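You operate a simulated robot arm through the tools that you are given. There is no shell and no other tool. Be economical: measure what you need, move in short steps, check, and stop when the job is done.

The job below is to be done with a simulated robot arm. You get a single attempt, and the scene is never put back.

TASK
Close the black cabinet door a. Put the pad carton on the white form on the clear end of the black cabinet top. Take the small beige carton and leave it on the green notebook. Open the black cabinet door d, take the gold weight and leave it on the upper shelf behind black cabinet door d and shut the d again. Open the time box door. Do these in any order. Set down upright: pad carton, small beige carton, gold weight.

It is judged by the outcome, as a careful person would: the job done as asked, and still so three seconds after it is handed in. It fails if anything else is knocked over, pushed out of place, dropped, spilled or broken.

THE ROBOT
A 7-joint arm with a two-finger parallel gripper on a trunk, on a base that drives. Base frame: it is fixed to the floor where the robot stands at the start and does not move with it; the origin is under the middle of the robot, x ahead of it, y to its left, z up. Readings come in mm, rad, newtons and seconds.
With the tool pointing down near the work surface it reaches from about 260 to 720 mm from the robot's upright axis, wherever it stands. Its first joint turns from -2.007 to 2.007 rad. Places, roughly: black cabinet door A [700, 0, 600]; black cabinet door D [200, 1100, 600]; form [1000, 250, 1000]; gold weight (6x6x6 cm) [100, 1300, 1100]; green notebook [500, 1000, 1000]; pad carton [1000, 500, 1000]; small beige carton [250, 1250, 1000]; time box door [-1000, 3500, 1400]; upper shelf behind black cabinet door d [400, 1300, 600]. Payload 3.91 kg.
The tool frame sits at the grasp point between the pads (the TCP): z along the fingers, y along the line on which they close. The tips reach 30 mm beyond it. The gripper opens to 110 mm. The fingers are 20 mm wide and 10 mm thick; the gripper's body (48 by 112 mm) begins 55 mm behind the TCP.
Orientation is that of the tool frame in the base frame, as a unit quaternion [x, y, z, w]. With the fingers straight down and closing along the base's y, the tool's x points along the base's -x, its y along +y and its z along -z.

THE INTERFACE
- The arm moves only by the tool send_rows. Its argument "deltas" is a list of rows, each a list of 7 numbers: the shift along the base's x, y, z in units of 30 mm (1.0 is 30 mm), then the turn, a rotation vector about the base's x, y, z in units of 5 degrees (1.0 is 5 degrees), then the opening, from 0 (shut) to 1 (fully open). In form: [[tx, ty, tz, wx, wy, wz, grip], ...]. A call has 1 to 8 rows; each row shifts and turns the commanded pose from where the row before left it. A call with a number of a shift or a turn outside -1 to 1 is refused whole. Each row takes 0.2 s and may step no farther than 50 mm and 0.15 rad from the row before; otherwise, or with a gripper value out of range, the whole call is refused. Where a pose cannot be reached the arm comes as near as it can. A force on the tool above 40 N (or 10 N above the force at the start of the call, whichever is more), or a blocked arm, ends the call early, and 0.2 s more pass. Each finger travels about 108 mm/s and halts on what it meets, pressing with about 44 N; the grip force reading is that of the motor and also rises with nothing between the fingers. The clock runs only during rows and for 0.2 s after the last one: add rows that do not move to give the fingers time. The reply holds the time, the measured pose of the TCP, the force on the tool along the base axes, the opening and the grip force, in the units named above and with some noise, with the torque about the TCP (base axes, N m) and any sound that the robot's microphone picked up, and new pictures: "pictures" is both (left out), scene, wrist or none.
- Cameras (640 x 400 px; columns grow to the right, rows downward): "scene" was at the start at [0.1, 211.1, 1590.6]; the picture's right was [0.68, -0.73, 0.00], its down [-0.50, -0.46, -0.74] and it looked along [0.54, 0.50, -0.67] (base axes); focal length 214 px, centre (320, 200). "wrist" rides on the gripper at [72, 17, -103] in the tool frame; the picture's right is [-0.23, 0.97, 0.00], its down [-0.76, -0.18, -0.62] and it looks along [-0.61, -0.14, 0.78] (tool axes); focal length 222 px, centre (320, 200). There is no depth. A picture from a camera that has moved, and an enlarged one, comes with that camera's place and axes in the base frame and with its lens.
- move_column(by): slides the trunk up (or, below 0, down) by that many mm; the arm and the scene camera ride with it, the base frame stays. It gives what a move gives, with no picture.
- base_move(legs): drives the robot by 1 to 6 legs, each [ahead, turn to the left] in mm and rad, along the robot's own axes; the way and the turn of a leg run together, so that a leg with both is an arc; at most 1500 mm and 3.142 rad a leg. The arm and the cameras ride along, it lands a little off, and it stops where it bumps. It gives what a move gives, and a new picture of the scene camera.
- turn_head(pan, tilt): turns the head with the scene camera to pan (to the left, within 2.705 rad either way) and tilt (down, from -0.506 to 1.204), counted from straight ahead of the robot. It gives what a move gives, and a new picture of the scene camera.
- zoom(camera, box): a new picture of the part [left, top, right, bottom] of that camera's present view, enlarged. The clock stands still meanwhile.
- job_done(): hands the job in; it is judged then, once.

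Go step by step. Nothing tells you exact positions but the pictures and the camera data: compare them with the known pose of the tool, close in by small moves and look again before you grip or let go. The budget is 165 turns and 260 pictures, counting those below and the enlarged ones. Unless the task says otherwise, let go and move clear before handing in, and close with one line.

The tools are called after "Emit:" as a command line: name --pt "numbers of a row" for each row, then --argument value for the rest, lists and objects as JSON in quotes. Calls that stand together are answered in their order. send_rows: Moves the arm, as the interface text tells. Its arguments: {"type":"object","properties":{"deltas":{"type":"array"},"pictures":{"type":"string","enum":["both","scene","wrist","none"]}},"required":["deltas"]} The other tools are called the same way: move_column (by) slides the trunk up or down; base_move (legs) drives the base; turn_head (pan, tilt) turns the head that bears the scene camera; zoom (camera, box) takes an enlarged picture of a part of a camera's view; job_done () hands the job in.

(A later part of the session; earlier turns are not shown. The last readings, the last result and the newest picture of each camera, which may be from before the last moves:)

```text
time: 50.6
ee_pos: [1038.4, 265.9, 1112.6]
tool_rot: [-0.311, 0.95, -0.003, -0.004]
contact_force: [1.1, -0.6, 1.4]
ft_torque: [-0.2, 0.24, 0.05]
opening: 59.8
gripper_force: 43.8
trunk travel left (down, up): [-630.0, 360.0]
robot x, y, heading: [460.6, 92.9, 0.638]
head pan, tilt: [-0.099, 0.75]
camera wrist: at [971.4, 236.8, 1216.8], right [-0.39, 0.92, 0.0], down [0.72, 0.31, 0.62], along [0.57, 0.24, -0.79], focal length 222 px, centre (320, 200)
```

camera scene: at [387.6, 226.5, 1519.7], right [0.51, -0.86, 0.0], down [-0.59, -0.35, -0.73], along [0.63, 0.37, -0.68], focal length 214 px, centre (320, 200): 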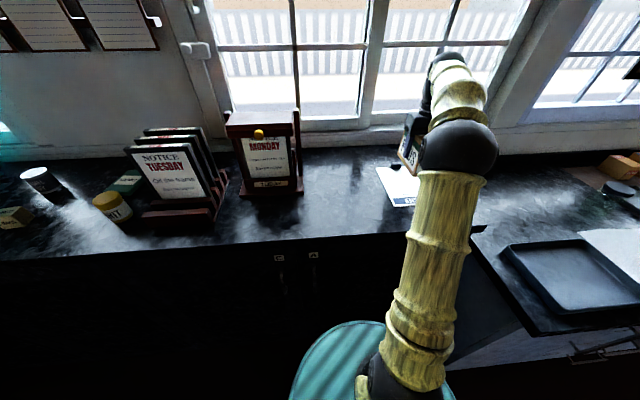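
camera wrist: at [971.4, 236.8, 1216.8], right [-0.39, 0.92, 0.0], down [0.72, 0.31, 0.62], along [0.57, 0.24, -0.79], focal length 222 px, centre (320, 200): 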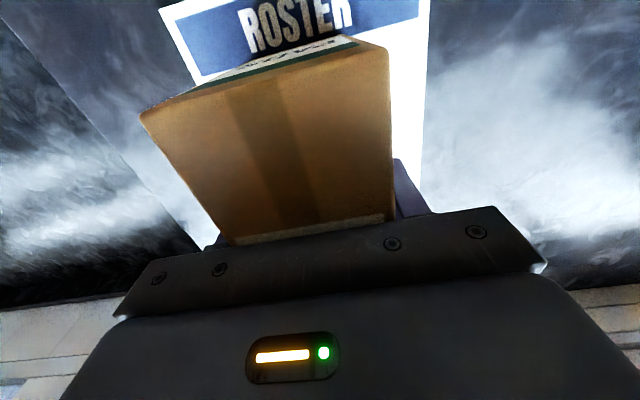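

Contact made (load shifted to the form). Opening and lifting away.

Emit:
send_rows --pt "0 0 -0.03 0 0 0 0" --pt "0 0 0 0 0 0 0.75" --pt "0 0 0 0 0 0 0.85" --pt "0 0 0 0 0 0 0.85" --pt "0 0 0.7 0 0 0 0.85" --pt "0 0 1 0 0 0 0.85" --pt "0 0 1 0 0 0 0.85" --pt "0 0 1 0 0 0 0.85" --pictures "wrist"

Emit:
move_column --by 200

Emit:
turn_head --pan 0.6 --tilt 0.75

```text
time: 52.4
ee_pos: [1038.3, 265.3, 1222.2]
tool_rot: [-0.31, 0.951, -0.001, -0.005]
contact_force: [-0.9, -0.2, 0.0]
ft_torque: [0.04, 0.0, 0.0]
opening: 93.5
gripper_force: 0.0
trunk travel left (down, up): [-630.0, 360.0]
robot x, y, heading: [458.3, 92.3, 0.636]
head pan, tilt: [-0.099, 0.75]
camera wrist: at [971.7, 236.7, 1326.2], right [-0.39, 0.92, 0.0], down [0.73, 0.31, 0.61], along [0.57, 0.24, -0.79], focal length 222 px, centre (320, 200)
```

wrist: 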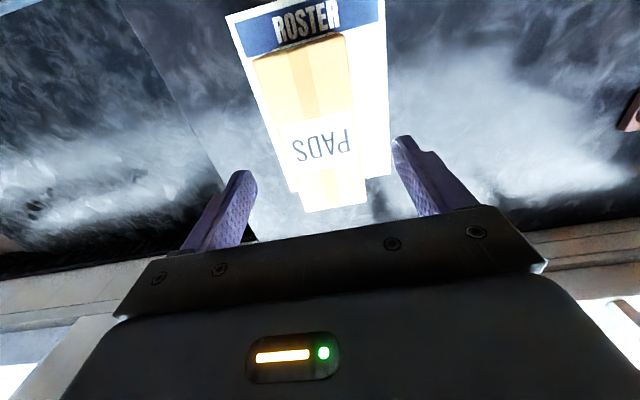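

```text
time: 54.6
ee_pos: [1038.0, 264.5, 1421.5]
tool_rot: [-0.311, 0.95, -0.002, -0.006]
contact_force: [0.1, -0.1, -0.4]
ft_torque: [0.0, 0.02, -0.02]
opening: 93.4
gripper_force: 0.1
trunk travel left (down, up): [-830.0, 160.0]
robot x, y, heading: [455.8, 96.4, 0.636]
head pan, tilt: [-0.099, 0.75]
```

```text
time: 55.7
ee_pos: [1038.6, 265.5, 1422.0]
tool_rot: [-0.311, 0.95, -0.001, -0.006]
contact_force: [0.7, -0.1, -0.1]
ft_torque: [-0.01, -0.02, -0.01]
opening: 93.4
gripper_force: 0.0
trunk travel left (down, up): [-830.0, 160.0]
robot x, y, heading: [457.2, 95.8, 0.637]
head pan, tilt: [0.6, 0.75]
camera scene: at [343.2, 262.4, 1719.7], right [0.94, -0.33, 0.0], down [-0.22, -0.64, -0.73], along [0.24, 0.69, -0.68], focal length 214 px, centre (320, 200)
```

scene: 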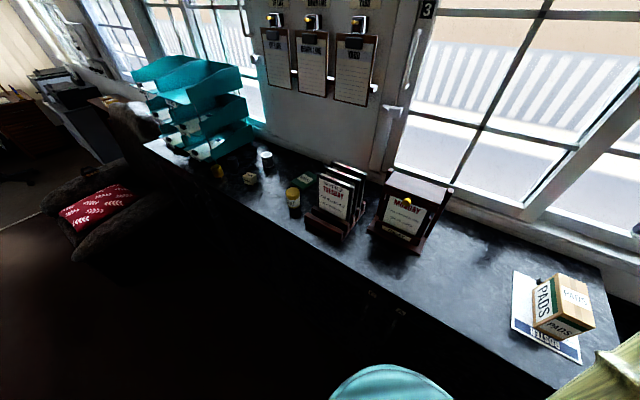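

Carton is on the form. A quick check for the clip and stability, then on to the left end.

Emit:
zoom --camera "scene" --box '[480, 250, 640, 370]'

Emit:
zoom --camera "scene" --box '[130, 100, 370, 250]'

```text
3.33 times, centred on (560, 310) of scene
camera zoom: at [343.2, 262.4, 1719.7], right [0.94, -0.33, 0.0], down [-0.22, -0.64, -0.73], along [0.24, 0.69, -0.68], focal length 715 px, centre (-480, -167)
```

zoom: 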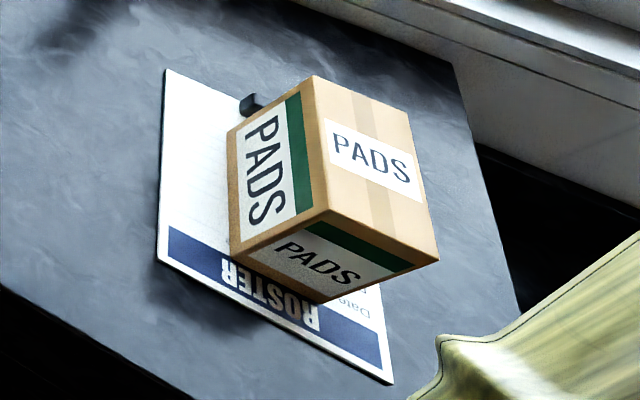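

```text
2.67 times, centred on (250, 175) of scene
camera zoom: at [343.2, 262.4, 1719.7], right [0.94, -0.33, 0.0], down [-0.22, -0.64, -0.73], along [0.24, 0.69, -0.68], focal length 572 px, centre (507, 267)
```

zoom: 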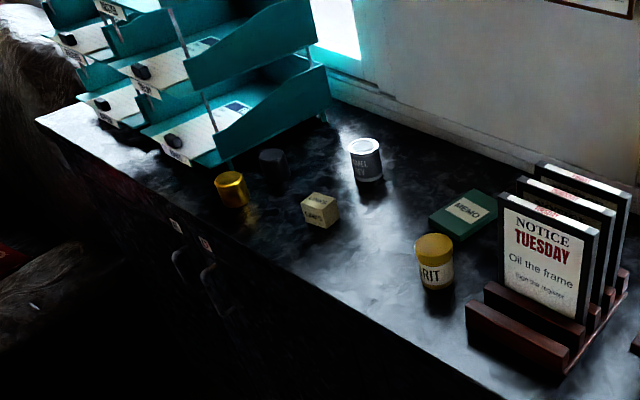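

Carton sits fully on the form, clear of the clip. Next: small beige "LINKS" carton ≈(295,1178), notebook ≈(546,1097), gold weight ≈(141,1291). I'll raise, retract the arm, and drive left along the cabinet.

Emit:
move_column --by 150

Emit:
send_rows --pt "-0.9 -0.4 0 0 0 0 1" --pt "-0.9 -0.4 0 0 0 0 1" --pt "-0.9 -0.4 0 0 0 0 1" --pt "-0.9 -0.4 0 0 0 0 1" --pt "-0.9 -0.4 0 0 0 0 1" --pt "-0.9 -0.4 0 0 0 0 1" --pt "-0.9 -0.3 0 0 0 0 1" --pictures "none"

Emit:
base_move --legs '[[0, 1.577], [860, 0], [0, -1.57]]'

Emit:
turn_head --pan 0.1 --tilt 0.85

```text
time: 57.4
ee_pos: [1037.5, 264.4, 1571.7]
tool_rot: [-0.311, 0.95, -0.001, -0.006]
contact_force: [-0.2, 1.1, 1.1]
ft_torque: [-0.02, -0.01, -0.03]
opening: 93.3
gripper_force: 0.1
trunk travel left (down, up): [-980.0, 10.0]
robot x, y, heading: [456.4, 93.0, 0.64]
head pan, tilt: [0.6, 0.75]
```

```text
time: 59.0
ee_pos: [847.8, 181.8, 1571.4]
tool_rot: [-0.31, 0.951, -0.001, -0.005]
contact_force: [-0.9, -0.6, 0.1]
ft_torque: [0.03, -0.03, 0.0]
opening: 109.9
gripper_force: 0.1
trunk travel left (down, up): [-980.0, 10.0]
robot x, y, heading: [456.7, 95.0, 0.636]
head pan, tilt: [0.6, 0.75]
```

```text
time: 62.7
ee_pos: [438.7, 497.9, 1571.6]
tool_rot: [0.848, -0.53, 0.006, 0.003]
contact_force: [-0.4, -1.0, 0.2]
ft_torque: [-0.02, 0.01, 0.02]
opening: 109.9
gripper_force: 0.0
trunk travel left (down, up): [-980.0, 10.0]
robot x, y, heading: [452.9, 96.3, 2.026]
head pan, tilt: [0.6, 0.75]
stopped in leg 1: the robot was blocked; the commanded pose is now the measured one
camera scene: at [271.6, 17.0, 1869.6], right [0.49, 0.87, 0.0], down [0.59, -0.34, -0.73], along [-0.64, 0.36, -0.68], focal length 214 px, centre (320, 200)
```

scene: 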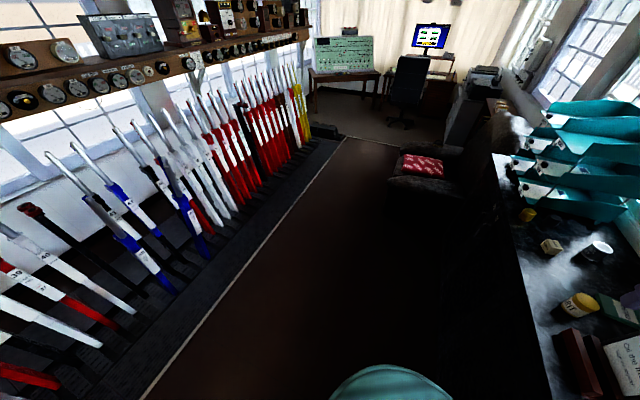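

```text
time: 63.6
ee_pos: [440.4, 496.4, 1571.6]
tool_rot: [0.848, -0.53, 0.006, 0.002]
contact_force: [0.3, 0.1, -0.3]
ft_torque: [-0.02, 0.0, 0.0]
opening: 109.9
gripper_force: 0.0
trunk travel left (down, up): [-980.0, 10.0]
robot x, y, heading: [462.0, 96.0, 2.021]
head pan, tilt: [0.099, 0.85]
camera scene: at [302.7, 42.4, 1861.6], right [0.85, 0.53, 0.0], down [0.4, -0.64, -0.66], along [-0.35, 0.56, -0.75], focal length 214 px, centre (320, 200)
```

scene: 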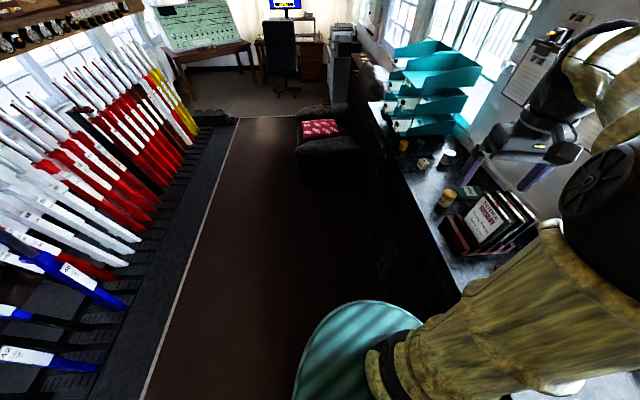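

The base (apparently oblong) bumped the desk corner while turning; I'll go forward first, then finish the turn, and come in to the cabinet.

Emit:
base_move --legs '[[150, 0], [0, 0.3], [720, 0], [0, -1.68]]'

```text
time: 73.5
ee_pos: [279.6, 857.4, 1571.0]
tool_rot: [-0.327, 0.945, -0.002, -0.006]
contact_force: [0.2, 0.4, 0.1]
ft_torque: [-0.02, -0.04, 0.02]
opening: 109.9
gripper_force: 0.1
trunk travel left (down, up): [-980.0, 10.0]
robot x, y, heading: [-107.9, 757.7, 0.67]
head pan, tilt: [0.099, 0.85]
camera scene: at [-196.0, 895.0, 1861.6], right [0.69, -0.72, 0.0], down [-0.54, -0.52, -0.66], along [0.48, 0.46, -0.75], focal length 214 px, centre (320, 200)
```

scene: 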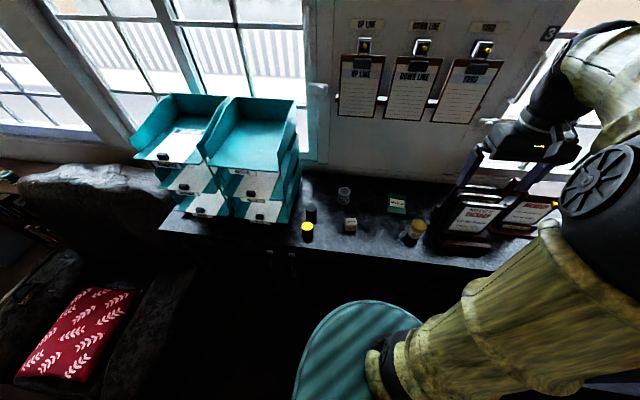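

In place; move forward 55 mm and measure the small carton and notebook.

Emit:
base_move --legs '[[55, -0.02]]'

Emit:
zoom --camera "scene" --box '[270, 160, 450, 270]'

```text
time: 74.5
ee_pos: [324.2, 882.1, 1572.2]
tool_rot: [-0.318, 0.948, -0.002, -0.005]
contact_force: [0.1, -0.9, 0.5]
ft_torque: [0.01, -0.01, 0.01]
opening: 110.1
gripper_force: 0.0
trunk travel left (down, up): [-980.0, 10.0]
robot x, y, heading: [-66.5, 789.2, 0.647]
head pan, tilt: [0.099, 0.85]
camera scene: at [-151.3, 929.4, 1861.7], right [0.68, -0.73, 0.0], down [-0.55, -0.51, -0.66], along [0.48, 0.45, -0.75], focal length 214 px, centre (320, 200)
```

scene: 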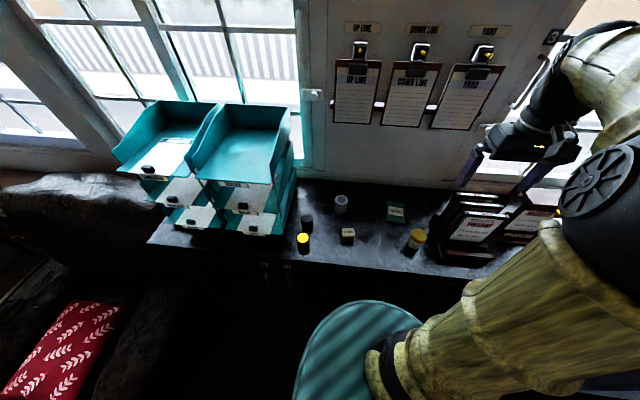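

```text
3.56 times, centred on (360, 215) of scene
camera zoom: at [-151.3, 929.4, 1861.7], right [0.68, -0.73, 0.0], down [-0.55, -0.51, -0.66], along [0.48, 0.45, -0.75], focal length 763 px, centre (178, 147)
```

zoom: 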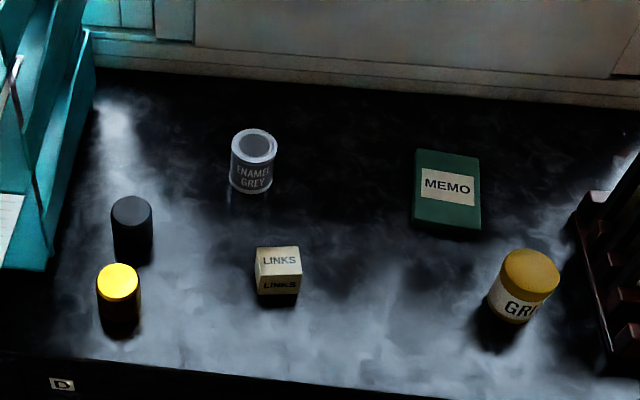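

LINKS cube ≈50 mm at (296,1183), edges ≈−43°; notebook centre ≈(546,1094). Moving over the cube and lowering.

Emit:
send_rows --pt "-0.1 1 0 0 0 0.2 1" --pt "-0.1 1 0 0 0 0.2 1" --pt "-0.1 1 0 0 0 0.2 1" --pt "-0.1 1 0 0 0 0.2 1" --pt "-0.1 1 0 0 0 0.2 1" --pt "-0.1 1 0 0 0 0.2 1" --pt "-0.1 1 0 0 0 0.2 1" --pt "-0.1 1 0 0 0 0.2 1" --pictures "none"

Emit:
send_rows --pt "-0.1 1 0 0 0 0.2 1" --pt "-0.05 1 0 0 0 0.2 1" --pictures "none"

Emit:
move_column --by -350

Emit:
zoom --camera "wrist" --box '[0, 0, 640, 400]'

```text
time: 76.3
ee_pos: [302.0, 1124.0, 1571.0]
tool_rot: [-0.383, 0.924, -0.004, -0.006]
contact_force: [0.0, 0.5, -0.5]
ft_torque: [0.01, 0.01, -0.02]
opening: 109.8
gripper_force: 0.1
trunk travel left (down, up): [-980.0, 10.0]
robot x, y, heading: [-66.9, 788.6, 0.649]
head pan, tilt: [0.099, 0.85]
```

```text
time: 76.9
ee_pos: [294.5, 1185.6, 1569.8]
tool_rot: [-0.399, 0.917, -0.003, -0.006]
contact_force: [0.6, -0.5, -0.3]
ft_torque: [-0.01, 0.02, 0.01]
opening: 110.0
gripper_force: 0.1
trunk travel left (down, up): [-980.0, 10.0]
robot x, y, heading: [-68.1, 788.8, 0.65]
head pan, tilt: [0.099, 0.85]
```

```text
time: 80.3
ee_pos: [294.2, 1182.5, 1221.2]
tool_rot: [-0.398, 0.917, -0.002, -0.006]
contact_force: [-0.5, 0.3, -0.5]
ft_torque: [0.0, 0.02, 0.01]
opening: 110.2
gripper_force: 0.1
trunk travel left (down, up): [-630.0, 360.0]
robot x, y, heading: [-66.1, 791.9, 0.65]
head pan, tilt: [0.099, 0.85]
```

```text
1.00 times, centred on (320, 200) of wrist (not enlarged: the box is as wide or as high as the picture)
camera zoom: at [234.0, 1143.5, 1325.1], right [-0.56, 0.83, 0.0], down [0.65, 0.44, 0.61], along [0.51, 0.34, -0.79], focal length 222 px, centre (320, 200)
```

zoom: 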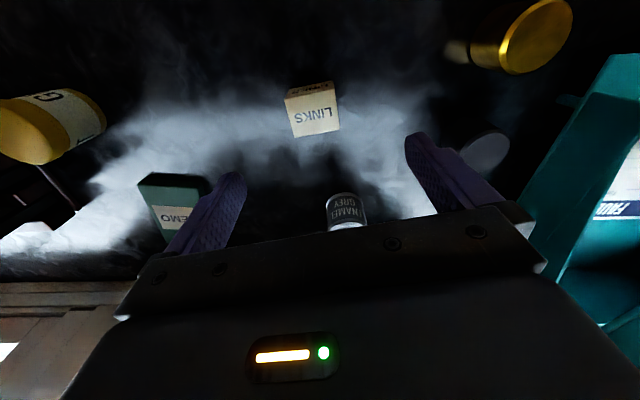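

Slight correction (−y 9 mm) and descend to just above the counter.

Emit:
send_rows --pt "0 -0.31 -0.85 0 0 0 1" --pt "0 0 -0.85 0 0 0 1" --pt "0 0 -0.85 0 0 0 1" --pt "0 0 -0.85 0 0 0 1" --pt "0 0 -0.8 0 0 0 1" --pictures "wrist"

Emit:
zoom --camera "scene" --box '[270, 100, 450, 220]'

```text
time: 81.5
ee_pos: [295.5, 1174.3, 1095.1]
tool_rot: [-0.4, 0.917, -0.002, -0.005]
contact_force: [0.1, 0.7, 0.1]
ft_torque: [0.01, 0.03, 0.02]
opening: 109.8
gripper_force: 0.1
trunk travel left (down, up): [-630.0, 360.0]
robot x, y, heading: [-69.0, 787.9, 0.65]
head pan, tilt: [0.099, 0.85]
camera wrist: at [235.8, 1134.2, 1199.1], right [-0.56, 0.83, 0.0], down [0.65, 0.44, 0.61], along [0.51, 0.34, -0.79], focal length 222 px, centre (320, 200)
```

wrist: 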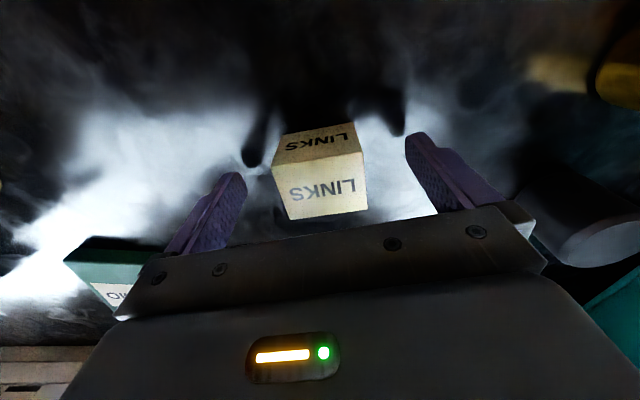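

```text
3.33 times, centred on (360, 160) of scene
camera zoom: at [-150.7, 929.9, 1511.6], right [0.68, -0.73, 0.0], down [-0.55, -0.51, -0.66], along [0.48, 0.45, -0.75], focal length 715 px, centre (187, 333)
```

zoom: 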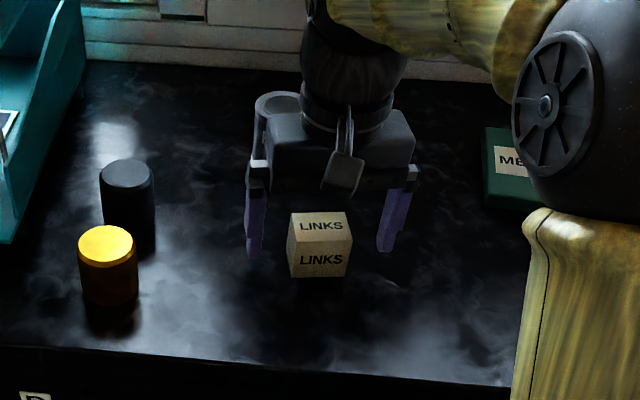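

Centred between the fingers. Lower 6 mm, close, lift.

Emit:
send_rows --pt "0 0 -0.2 0 0 0 1" --pt "0 0 0 0 0 0 0" --pt "0 0 0 0 0 0 0" --pt "0 0 0 0 0 0 0" --pt "0 0 0 0 0 0 0" --pt "0 0 0 0 0 0 0" --pictures "none"

Emit:
send_rows --pt "0 0 0.3 0 0 0 0" --pt "0 0 0.7 0 0 0 0" --pt "0 0 1 0 0 0 0" --pt "0 0 1 0 0 0 0" --pt "0 0 1 0 0 0 0" --pictures "wrist"

```text
time: 82.9
ee_pos: [294.1, 1175.3, 1088.0]
tool_rot: [-0.399, 0.917, -0.003, -0.006]
contact_force: [-0.4, -0.1, -0.4]
ft_torque: [0.03, -0.04, 0.01]
opening: 49.4
gripper_force: 44.1
trunk travel left (down, up): [-630.0, 360.0]
robot x, y, heading: [-63.9, 793.4, 0.648]
head pan, tilt: [0.099, 0.85]
```

```text
time: 84.1
ee_pos: [294.2, 1173.6, 1209.3]
tool_rot: [-0.398, 0.917, -0.003, -0.005]
contact_force: [0.5, 0.0, 0.2]
ft_torque: [0.01, 0.0, -0.03]
opening: 49.4
gripper_force: 43.9
trunk travel left (down, up): [-630.0, 360.0]
robot x, y, heading: [-70.1, 785.4, 0.649]
head pan, tilt: [0.099, 0.85]
camera wrist: at [234.6, 1132.7, 1314.4], right [-0.56, 0.83, 0.0], down [0.65, 0.44, 0.61], along [0.51, 0.34, -0.79], focal length 222 px, centre (320, 200)
```

wrist: 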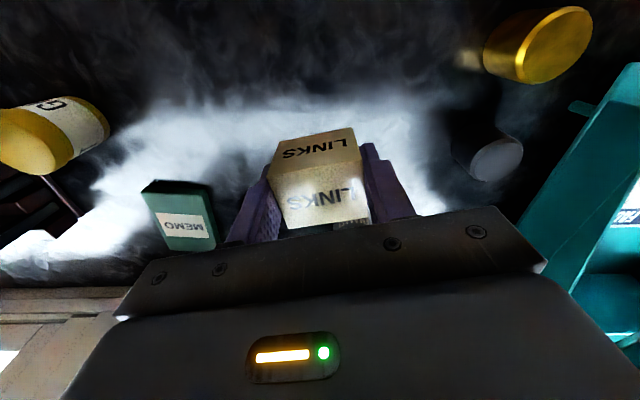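

Held. Moving over the notebook.

Emit:
send_rows --pt "0.9 -0.3 0.2 0 0 0 0" --pt "0.9 -0.3 0.2 0 0 0 0" --pt "0.9 -0.3 0 0 0 0 0" --pt "0.9 -0.3 0 0 0 0 0" --pt "0.9 -0.3 0 0 0 0 0" --pt "0.9 -0.3 0 0 0 0 0" --pt "0.9 -0.3 0 0 0 0 0" --pt "0.9 -0.3 0 0 0 0 0" --pictures "none"

Emit:
send_rows --pt "0.9 -0.3 0 0 0 0 0" --pictures "both"

```text
time: 85.9
ee_pos: [501.1, 1105.4, 1219.6]
tool_rot: [-0.399, 0.917, -0.003, -0.005]
contact_force: [-1.2, -0.2, -0.7]
ft_torque: [0.0, -0.05, 0.0]
opening: 49.6
gripper_force: 44.2
out of reach, approached as far as the arm can: row 8
trunk travel left (down, up): [-630.0, 360.0]
robot x, y, heading: [-64.1, 790.2, 0.644]
head pan, tilt: [0.099, 0.85]
```

```text
time: 86.3
ee_pos: [498.4, 1091.9, 1220.4]
tool_rot: [-0.398, 0.917, -0.002, -0.003]
contact_force: [-0.5, 0.3, -0.1]
ft_torque: [0.03, -0.02, 0.0]
opening: 49.3
gripper_force: 44.2
out of reach, approached as far as the arm can: row 1
trunk travel left (down, up): [-630.0, 360.0]
robot x, y, heading: [-66.0, 783.6, 0.647]
head pan, tilt: [0.099, 0.85]
camera scene: at [-153.9, 926.8, 1511.7], right [0.68, -0.73, 0.0], down [-0.55, -0.51, -0.66], along [0.49, 0.45, -0.75], focal length 214 px, centre (320, 200)
camera wrist: at [437.0, 1050.3, 1323.2], right [-0.56, 0.83, 0.0], down [0.65, 0.44, 0.62], along [0.51, 0.34, -0.79], focal length 222 px, centre (320, 200)
```

scene: 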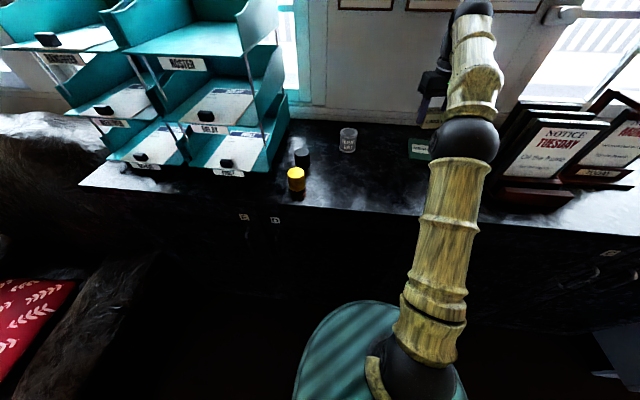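
wrist: 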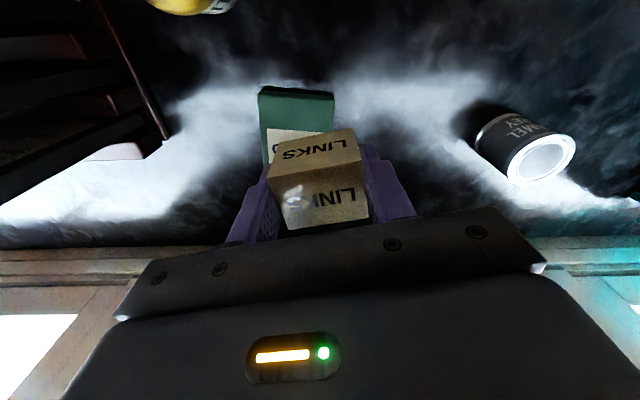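

I'm at the reach limit for this trunk height; I'll raise the trunk 150 and let the arm reach lower. Notebook centre confirmed ≈(546,1094).

Emit:
move_column --by 150

Emit:
send_rows --pt "0 0 -1 0 0 0 0" --pt "0 0 -1 0 0 0 0" --pt "0 0 -1 0 0 0 0" --pt "0 0 -1 0 0 0 0" --pt "0.7 0.04 -1 0 0 0 0" --pt "0.7 0.04 0 0 0 0 0" --pt "0.1 0 0 0 0 0 0" --pictures "wrist"

```text
time: 88.1
ee_pos: [498.6, 1093.9, 1366.9]
tool_rot: [-0.399, 0.917, -0.002, -0.005]
contact_force: [0.1, -0.4, -1.0]
ft_torque: [0.01, 0.02, -0.02]
opening: 49.1
gripper_force: 44.2
trunk travel left (down, up): [-780.0, 210.0]
robot x, y, heading: [-67.1, 789.5, 0.647]
head pan, tilt: [0.099, 0.85]
```

```text
time: 89.7
ee_pos: [544.6, 1095.3, 1217.4]
tool_rot: [-0.399, 0.917, -0.003, -0.006]
contact_force: [-0.5, 0.6, -1.0]
ft_torque: [-0.01, 0.03, 0.02]
opening: 49.2
gripper_force: 43.8
trunk travel left (down, up): [-780.0, 210.0]
robot x, y, heading: [-63.6, 787.4, 0.646]
head pan, tilt: [0.099, 0.85]
camera wrist: at [484.2, 1055.2, 1321.0], right [-0.56, 0.83, 0.0], down [0.65, 0.44, 0.61], along [0.51, 0.34, -0.79], focal length 222 px, centre (320, 200)
```

wrist: 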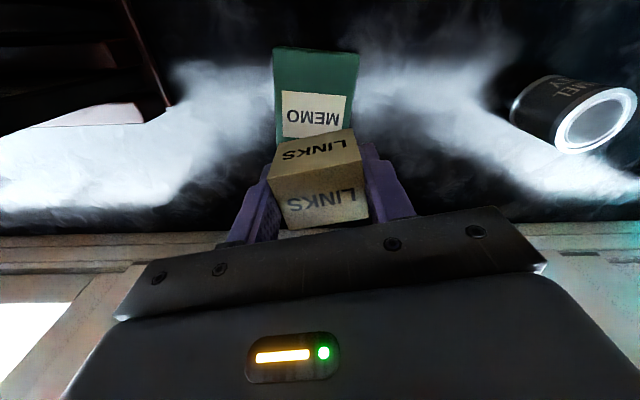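

The point beneath is on the notebook's centre (6 mm lateral correction). Lowering, slowly at the end.

Emit:
send_rows --pt "0.1 -0.16 -0.8 0 0 0 0" --pt "0 0 -0.8 0 0 0 0" --pt "0 0 -0.8 0 0 0 0" --pt "0 0 -0.8 0 0 0 0" --pt "0 0 -0.15 0 0 0 0" --pt "0 0 -0.15 0 0 0 0" --pictures "wrist"

```text
time: 91.1
ee_pos: [547.1, 1090.3, 1110.8]
tool_rot: [-0.399, 0.917, -0.003, -0.006]
contact_force: [-0.5, -0.5, -1.7]
ft_torque: [-0.01, -0.03, -0.01]
opening: 49.2
gripper_force: 43.9
trunk travel left (down, up): [-780.0, 210.0]
robot x, y, heading: [-67.8, 789.8, 0.648]
head pan, tilt: [0.099, 0.85]
camera wrist: at [487.4, 1051.3, 1215.4], right [-0.56, 0.83, 0.0], down [0.65, 0.44, 0.61], along [0.51, 0.34, -0.79], focal length 222 px, centre (320, 200)
```

wrist: 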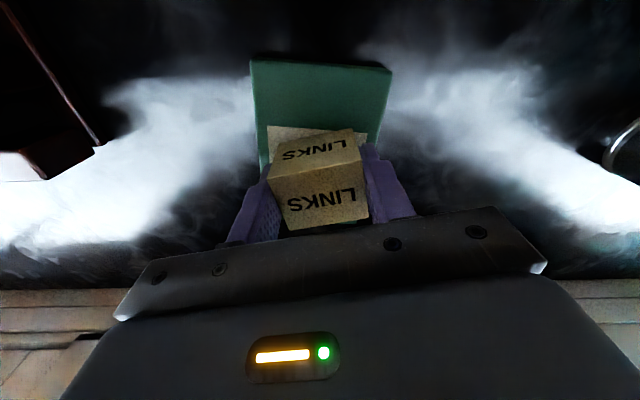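

Emit:
send_rows --pt "0 0 -0.07 0 0 0 0" --pt "0 0 -0.07 0 0 0 0" --pt "0 0 -0.07 0 0 0 0" --pictures "none"

```text
time: 91.9
ee_pos: [548.5, 1092.2, 1106.0]
tool_rot: [-0.399, 0.917, -0.003, -0.004]
contact_force: [1.2, 0.8, 5.4]
ft_torque: [0.04, 0.05, 0.01]
opening: 49.5
gripper_force: 44.5
trunk travel left (down, up): [-780.0, 210.0]
robot x, y, heading: [-67.6, 785.2, 0.65]
head pan, tilt: [0.099, 0.85]
```

Contact at z=1106. Releasing and rising.

Emit:
send_rows --pt "0 0 0.05 0 0 0 0.6" --pt "0 0 0 0 0 0 0.75" --pt "0 0 0 0 0 0 0.75" --pt "0 0 0.7 0 0 0 0.75" --pt "0 0 1 0 0 0 0.75" --pt "0 0 1 0 0 0 0.75" --pt "0 0 1 0 0 0 0.75" --pt "0 0 1 0 0 0 0.75" --pictures "wrist"

```text
time: 93.7
ee_pos: [547.9, 1090.2, 1249.3]
tool_rot: [-0.399, 0.917, -0.003, -0.006]
contact_force: [-1.1, 0.3, 0.3]
ft_torque: [-0.03, 0.01, 0.02]
opening: 82.5
gripper_force: 0.1
trunk travel left (down, up): [-780.0, 210.0]
robot x, y, heading: [-65.9, 790.3, 0.644]
head pan, tilt: [0.099, 0.85]
camera wrist: at [488.3, 1049.7, 1353.3], right [-0.56, 0.83, 0.0], down [0.65, 0.44, 0.61], along [0.51, 0.34, -0.79], focal length 222 px, centre (320, 200)
```

wrist: 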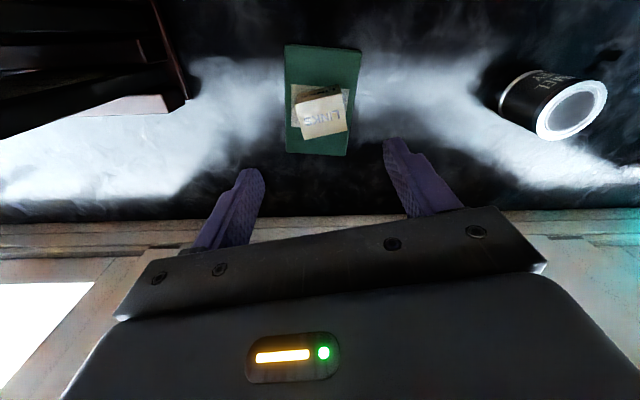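

The small carton rests on the notebook. Now door D: raise, retract the arm, and back away diagonally to get a view and swing room.

Emit:
move_column --by 150

Emit:
send_rows --pt "-0.9 -0.6 0 0 0 0 0" --pt "-0.9 -0.6 0 0 0 0 0" --pt "-0.9 -0.6 0 0 0 0 0" --pt "-0.9 -0.6 0 0 0 0 0" --pt "-0.9 -0.6 0 0 0 0 0" --pt "-0.9 -0.6 0 0 0 0 0" --pt "-0.9 -0.6 0 0 0 0 0" --pictures "none"

Emit:
base_move --legs '[[-120, 0], [0, -0.85], [-420, 0], [0, 0.85]]'

Emit:
turn_head --pan 0.0 --tilt 0.6

```text
time: 95.4
ee_pos: [548.4, 1090.1, 1398.8]
tool_rot: [-0.398, 0.917, -0.002, -0.005]
contact_force: [1.1, 0.7, -0.6]
ft_torque: [0.0, -0.02, 0.0]
opening: 82.4
gripper_force: 0.2
trunk travel left (down, up): [-930.0, 60.0]
robot x, y, heading: [-69.0, 787.8, 0.648]
head pan, tilt: [0.099, 0.85]
```

```text
time: 97.0
ee_pos: [357.3, 962.6, 1398.8]
tool_rot: [-0.399, 0.917, -0.003, -0.005]
contact_force: [-0.1, 0.4, 0.4]
ft_torque: [0.03, -0.01, 0.0]
opening: 0.0
gripper_force: 37.6
trunk travel left (down, up): [-930.0, 60.0]
robot x, y, heading: [-64.3, 787.5, 0.648]
head pan, tilt: [0.099, 0.85]
```

```text
time: 104.8
ee_pos: [-147.4, 971.8, 1399.0]
tool_rot: [-0.398, 0.917, -0.002, -0.005]
contact_force: [0.8, 0.1, 0.4]
ft_torque: [-0.02, 0.01, 0.0]
opening: 0.2
gripper_force: 38.0
trunk travel left (down, up): [-930.0, 60.0]
robot x, y, heading: [-577.8, 793.5, 0.654]
head pan, tilt: [0.099, 0.85]
camera scene: at [-659.0, 937.0, 1811.6], right [0.68, -0.73, 0.0], down [-0.55, -0.51, -0.66], along [0.48, 0.45, -0.75], focal length 214 px, centre (320, 200)
```

scene: 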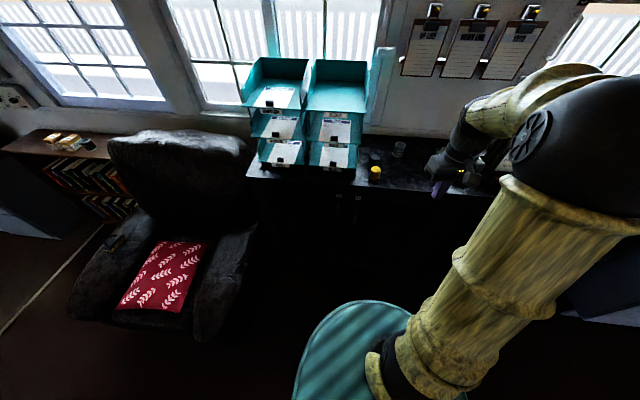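

```text
time: 105.6
ee_pos: [-147.9, 970.6, 1399.2]
tool_rot: [-0.398, 0.917, -0.003, -0.005]
contact_force: [-0.1, -0.2, -1.4]
ft_torque: [-0.01, 0.0, -0.03]
opening: 0.1
gripper_force: 37.6
trunk travel left (down, up): [-930.0, 60.0]
robot x, y, heading: [-571.9, 795.9, 0.65]
head pan, tilt: [0.0, 0.6]
camera scene: at [-645.7, 937.2, 1832.5], right [0.6, -0.8, 0.0], down [-0.45, -0.34, -0.82], along [0.66, 0.5, -0.57], focal length 214 px, centre (320, 200)
```

scene: 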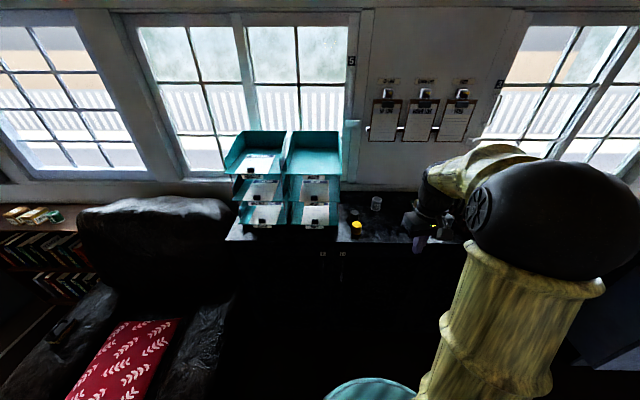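

Robot is at n≈17, s≈981 (cabinet axes). Lowering the trunk to view door D and its handle.

Emit:
move_column --by -500

Emit:
turn_head --pan 0.0 --tilt 0.45

Emit:
zoom --camera "scene" --box '[250, 120, 450, 245]'

```text
refused: -500 is not a number from -400 to 400
```

```text
time: 106.3
ee_pos: [-147.3, 970.8, 1399.5]
tool_rot: [-0.398, 0.917, -0.002, -0.006]
contact_force: [0.7, 0.8, 0.2]
ft_torque: [-0.01, -0.01, 0.02]
opening: 0.0
gripper_force: 37.5
trunk travel left (down, up): [-930.0, 60.0]
robot x, y, heading: [-571.0, 796.0, 0.65]
head pan, tilt: [0.0, 0.45]
camera scene: at [-642.9, 939.3, 1846.0], right [0.6, -0.8, 0.0], down [-0.35, -0.26, -0.9], along [0.72, 0.54, -0.44], focal length 214 px, centre (320, 200)
```

scene: 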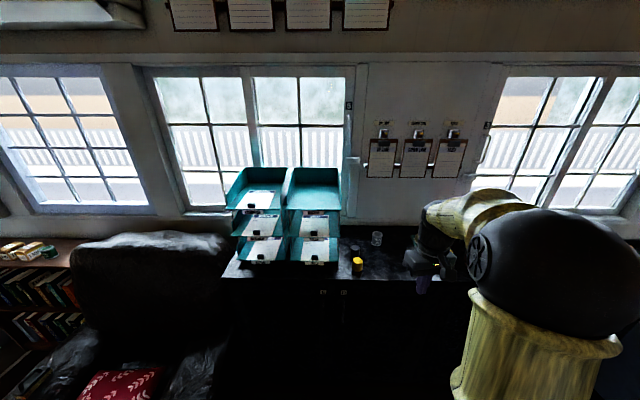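

```text
3.20 times, centred on (350, 182) of scene
camera zoom: at [-642.9, 939.3, 1846.0], right [0.6, -0.8, 0.0], down [-0.35, -0.26, -0.9], along [0.72, 0.54, -0.44], focal length 686 px, centre (224, 256)
```

zoom: 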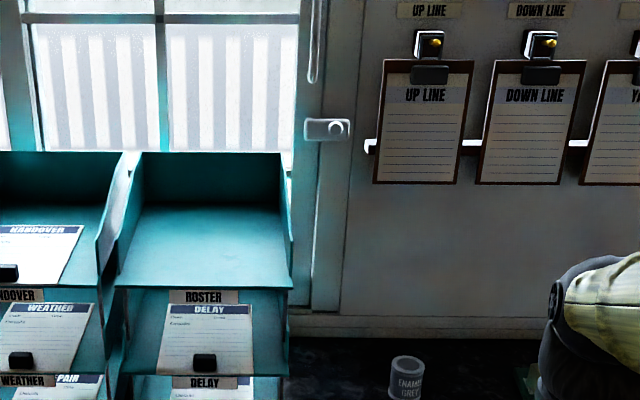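

Emit:
move_column --by -400

Emit:
turn_head --pan 0.0 --tilt 0.55

Emit:
zoom --camera "scene" --box '[240, 130, 440, 330]'

```text
time: 110.1
ee_pos: [-148.2, 972.0, 999.6]
tool_rot: [-0.398, 0.917, -0.003, -0.006]
contact_force: [-0.6, -0.2, 0.2]
ft_torque: [0.0, -0.04, 0.04]
opening: 0.0
gripper_force: 37.9
trunk travel left (down, up): [-530.0, 460.0]
robot x, y, heading: [-574.6, 798.1, 0.645]
head pan, tilt: [0.0, 0.45]
```

```text
time: 110.8
ee_pos: [-148.2, 971.3, 998.9]
tool_rot: [-0.398, 0.917, -0.003, -0.005]
contact_force: [-1.2, 0.2, -0.3]
ft_torque: [-0.01, 0.0, -0.02]
opening: 0.0
gripper_force: 37.7
trunk travel left (down, up): [-530.0, 460.0]
robot x, y, heading: [-576.8, 794.0, 0.646]
head pan, tilt: [0.0, 0.55]
camera scene: at [-644.6, 937.9, 1437.1], right [0.6, -0.8, 0.0], down [-0.42, -0.32, -0.85], along [0.68, 0.52, -0.52], focal length 214 px, centre (320, 200)
```

scene: 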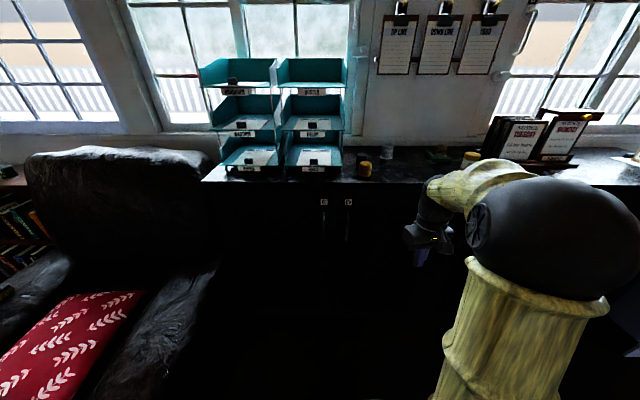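

```text
2.00 times, centred on (340, 230) of scene
camera zoom: at [-644.6, 937.9, 1437.1], right [0.6, -0.8, 0.0], down [-0.42, -0.32, -0.85], along [0.68, 0.52, -0.52], focal length 429 px, centre (280, 140)
```

zoom: 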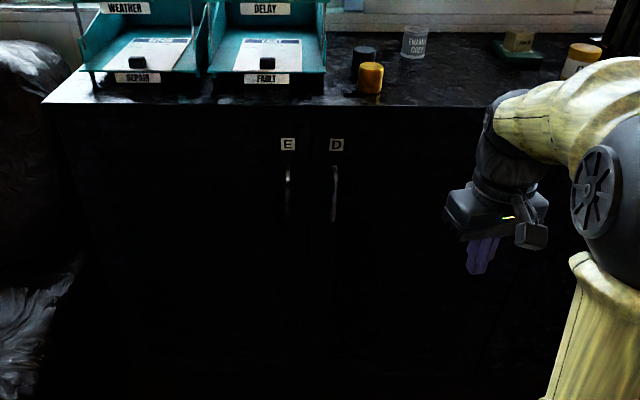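

D's handle bar is at about (4,1285), z≈780–935 (n≈774, s≈1026); D's free edge at s≈1073, hinge s≈535. I'll drive forward 100 mm and pitch the tool to point at the cabinet, slightly downward.

Emit:
base_move --legs '[[100, 0]]'

Emit:
send_rows --pt "0 0 0 0 0 -1 0.6" --pt "0 0 0 0 0 -1 0.6" --pt "0 0 0 0.69 -0.92 0 0.6" --pt "0 0 0 0.69 -0.92 0 0.6" --pt "0 0 0 0.69 -0.92 0 0.6" --pt "0 0 0 0.69 -0.92 0 0.6" --pt "0 0 0 0.69 -0.92 0 0.6" --pt "0 0 0 0.69 -0.92 0 0.6" --pictures "none"

Emit:
send_rows --pt "-0.457 0.61 -0.67 0.69 -0.92 0 0.6" --pt "-0.457 0.61 -0.67 0.69 -0.92 0 0.6" --pt "-0.457 0.61 -0.67 0.69 -0.92 0 0.6" --pt "-0.457 0.61 -0.67 0.69 -0.92 0 0.6" --pt "-0.457 0.61 -0.67 0.69 -0.92 0 0.6" --pt "-0.457 0.61 -0.67 0.69 -0.92 0 0.6" --pt "-0.457 0.61 -0.67 0.69 -0.92 0 0.6" --pictures "both"

```text
time: 111.9
ee_pos: [-67.7, 1032.3, 998.8]
tool_rot: [-0.399, 0.917, -0.003, -0.006]
contact_force: [-0.8, 0.0, 0.0]
ft_torque: [-0.01, 0.01, 0.01]
opening: 0.0
gripper_force: 37.5
trunk travel left (down, up): [-530.0, 460.0]
robot x, y, heading: [-496.5, 856.8, 0.651]
head pan, tilt: [0.0, 0.55]
camera scene: at [-564.2, 998.9, 1437.0], right [0.6, -0.8, 0.0], down [-0.42, -0.32, -0.85], along [0.68, 0.52, -0.52], focal length 214 px, centre (320, 200)
```

scene: 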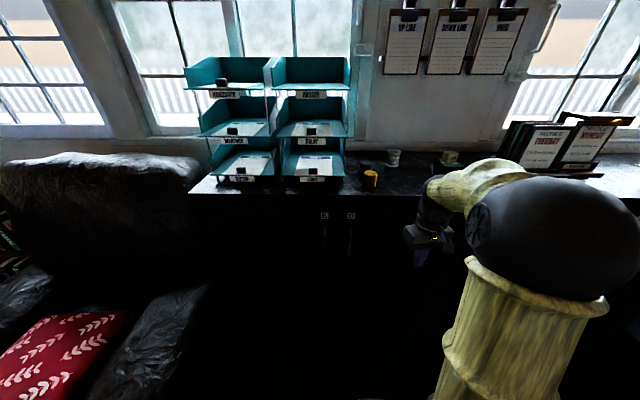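

```text
time: 113.7
ee_pos: [-66.9, 1032.3, 999.6]
tool_rot: [-0.304, 0.907, 0.092, 0.277]
contact_force: [-0.1, -0.2, -0.8]
ft_torque: [0.04, 0.05, 0.01]
opening: 66.0
gripper_force: 0.1
trunk travel left (down, up): [-530.0, 460.0]
robot x, y, heading: [-502.1, 856.2, 0.652]
head pan, tilt: [0.0, 0.55]
```

```text
time: 115.5
ee_pos: [-71.5, 1195.4, 945.4]
tool_rot: [-0.18, 0.75, 0.268, 0.577]
contact_force: [1.0, 0.2, 0.2]
ft_torque: [0.04, 0.03, 0.07]
opening: 66.1
gripper_force: 0.1
out of reach, approached as far as the arm can: row 3, 4, 5, 6, 7
trunk travel left (down, up): [-530.0, 460.0]
robot x, y, heading: [-495.1, 857.4, 0.651]
head pan, tilt: [0.0, 0.55]
stopped in row 7: the arm was blocked; the commanded pose is now the measured one
camera scene: at [-562.7, 996.7, 1437.4], right [0.6, -0.8, 0.0], down [-0.42, -0.31, -0.85], along [0.68, 0.52, -0.52], focal length 214 px, centre (320, 200)
camera wrist: at [-179.4, 1148.1, 898.1], right [-0.5, 0.76, 0.41], down [-0.17, -0.55, 0.82], along [0.85, 0.34, 0.41], focal length 222 px, centre (320, 200)
```

scene: 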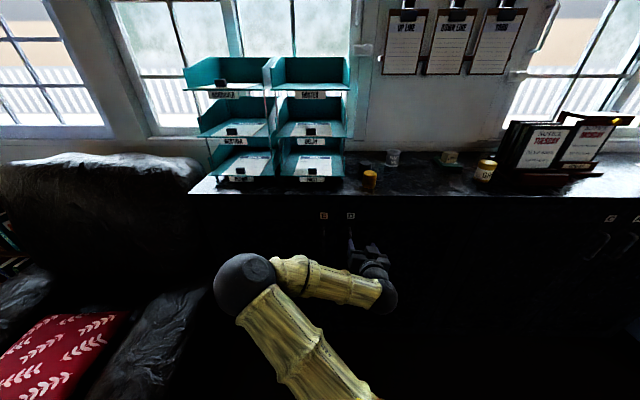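
wrist: 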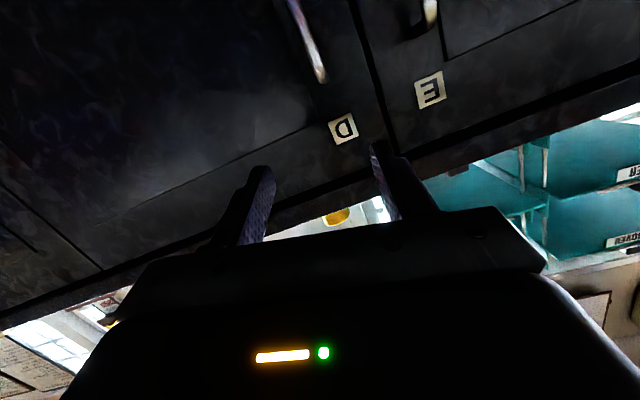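

The tool is nearly horizontal but rolled ~11°; the arm ended at n≈660, s≈999, z≈945. I'll correct the roll and lower to the handle's middle.

Emit:
send_rows --pt "0 0 -0.5 -0.57 -0.45 0 0.6" --pt "0 0 -0.5 -0.57 -0.45 0 0.6" --pt "0 0 -0.5 -0.57 -0.45 0 0.6" --pt "0 0 -0.5 0 0 0 0.6" --pt "0 0 -0.5 0 0 0 0.6" --pictures "both"

```text
time: 116.7
ee_pos: [-68.4, 1194.1, 935.2]
tool_rot: [-0.192, 0.746, 0.247, 0.588]
contact_force: [-0.5, -0.3, -0.2]
ft_torque: [0.02, 0.0, 0.02]
opening: 66.0
gripper_force: 0.1
out of reach, approached as far as the arm can: row 1, 2, 3, 4, 5
trunk travel left (down, up): [-530.0, 460.0]
robot x, y, heading: [-495.3, 857.4, 0.648]
head pan, tilt: [0.0, 0.55]
camera scene: at [-564.9, 998.6, 1437.0], right [0.6, -0.8, 0.0], down [-0.42, -0.32, -0.85], along [0.68, 0.52, -0.52], focal length 214 px, centre (320, 200)
camera wrist: at [-176.0, 1146.3, 884.9], right [-0.51, 0.78, 0.36], down [-0.21, -0.52, 0.83], along [0.84, 0.35, 0.42], focal length 222 px, centre (320, 200)
```

scene: 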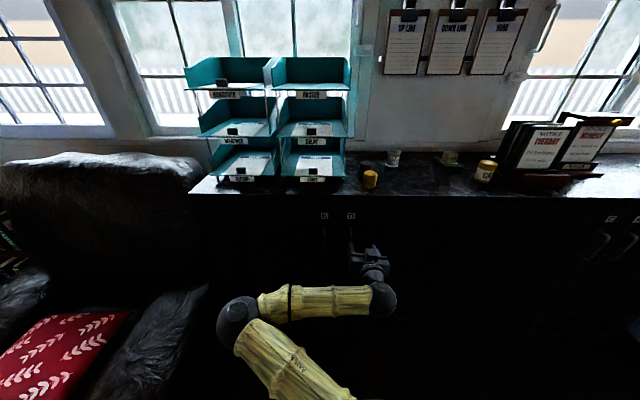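
wrist: 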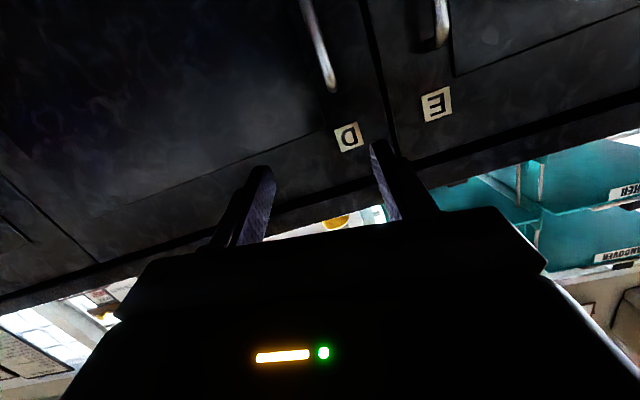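

The arm is at a joint limit low relative to its shoulder; I'll raise the arm and instead lower the trunk.

Emit:
send_rows --pt "0 0 0.8 -0.3 -0.2 0 0.6" --pt "0 0 0.8 -0.3 -0.2 0 0.6" --pt "0 0 0.8 -0.3 -0.2 0 0.6" --pt "0 0 0.8 -0.3 -0.2 0 0.6" --pt "0 0 0.8 0 0 0 0.6" --pt "0 0 0.8 0 0 0 0.6" --pictures "scene"

Emit:
move_column --by -200

```text
time: 118.1
ee_pos: [-70.2, 1193.3, 1077.2]
tool_rot: [-0.231, 0.737, 0.201, 0.602]
contact_force: [-0.5, 0.4, -0.2]
ft_torque: [-0.01, 0.0, -0.01]
opening: 66.1
gripper_force: 0.1
trunk travel left (down, up): [-530.0, 460.0]
robot x, y, heading: [-493.1, 858.1, 0.651]
head pan, tilt: [0.0, 0.55]
camera scene: at [-565.0, 998.6, 1437.0], right [0.6, -0.8, 0.0], down [-0.42, -0.32, -0.85], along [0.68, 0.52, -0.52], focal length 214 px, centre (320, 200)
```

scene: 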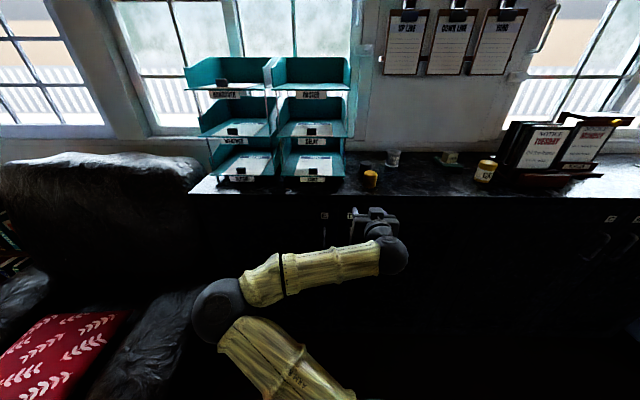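

```text
time: 120.3
ee_pos: [-69.5, 1193.5, 877.5]
tool_rot: [-0.231, 0.736, 0.201, 0.603]
contact_force: [0.5, -0.2, 0.5]
ft_torque: [-0.01, -0.01, -0.01]
opening: 66.0
gripper_force: 0.0
trunk travel left (down, up): [-330.0, 660.0]
robot x, y, heading: [-494.4, 854.4, 0.647]
head pan, tilt: [0.0, 0.55]
```

Orientation is good now (pointing at the cabinet, ~11° down). Looking through the wrist camera at the handle.

Emit:
zoom --camera "wrist" --box '[0, 0, 640, 400]'

Emit:
turn_head --pan 0.1 --tilt 0.45

```text
1.00 times, centred on (320, 200) of wrist (not enlarged: the box is as wide or as high as the picture)
camera zoom: at [-172.6, 1140.7, 827.1], right [-0.53, 0.81, 0.24], down [-0.27, -0.43, 0.86], along [0.81, 0.39, 0.44], focal length 222 px, centre (320, 200)
```

zoom: 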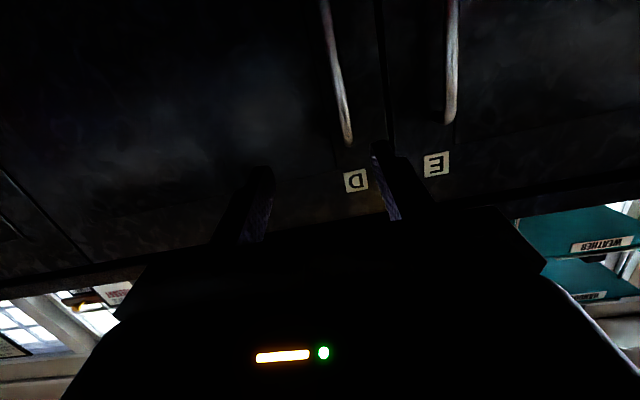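

```text
time: 121.0
ee_pos: [-69.1, 1192.4, 878.4]
tool_rot: [-0.232, 0.736, 0.202, 0.603]
contact_force: [0.2, 0.2, -0.2]
ft_torque: [-0.02, -0.01, 0.0]
opening: 66.0
gripper_force: 0.0
trunk travel left (down, up): [-330.0, 660.0]
robot x, y, heading: [-493.5, 856.3, 0.645]
head pan, tilt: [0.099, 0.45]
camera scene: at [-569.1, 1006.9, 1246.0], right [0.68, -0.73, 0.0], down [-0.32, -0.3, -0.9], along [0.66, 0.61, -0.44], focal length 214 px, centre (320, 200)
```

scene: 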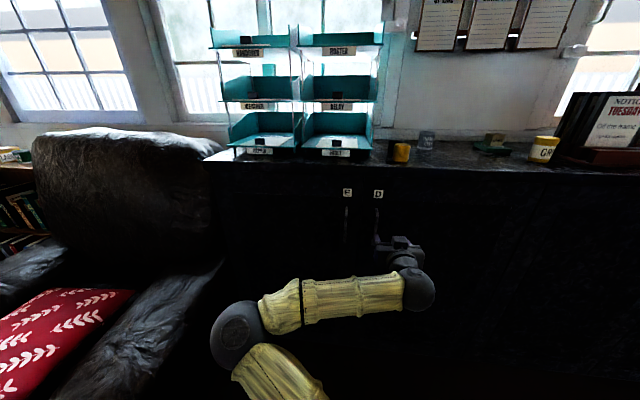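

Handle bar: S≈1028, its top end z≈886; door face plane ≈808 along the (refined 35.9°) normal. First align sideways/height and go half-way.

Emit:
send_rows --pt "-0.2 0.3 -0.6 0 0 0 0.6" --pt "-0.2 0.3 -0.6 0 0 0 0.6" --pt "0.5 0.36 0 0 0 0 0.6" --pt "0.5 0.36 0 0 0 0 0.6" --pictures "wrist"

```text
time: 122.0
ee_pos: [-51.8, 1233.1, 841.9]
tool_rot: [-0.231, 0.736, 0.202, 0.603]
contact_force: [0.4, 0.5, 0.0]
ft_torque: [0.03, -0.01, 0.03]
opening: 66.0
gripper_force: 0.1
trunk travel left (down, up): [-330.0, 660.0]
robot x, y, heading: [-495.4, 853.9, 0.654]
head pan, tilt: [0.099, 0.45]
camera wrist: at [-153.2, 1180.4, 791.4], right [-0.53, 0.81, 0.24], down [-0.27, -0.43, 0.86], along [0.81, 0.39, 0.44], focal length 222 px, centre (320, 200)
```

wrist: 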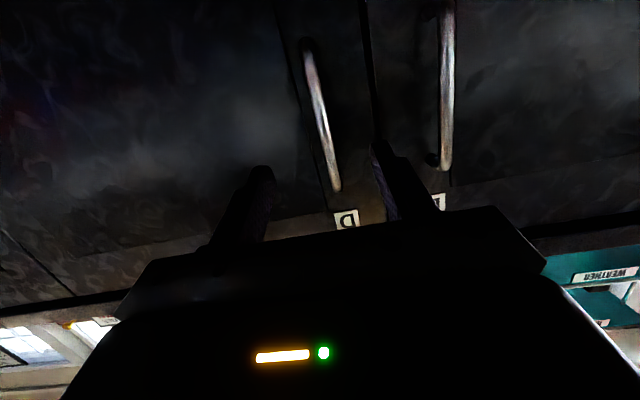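

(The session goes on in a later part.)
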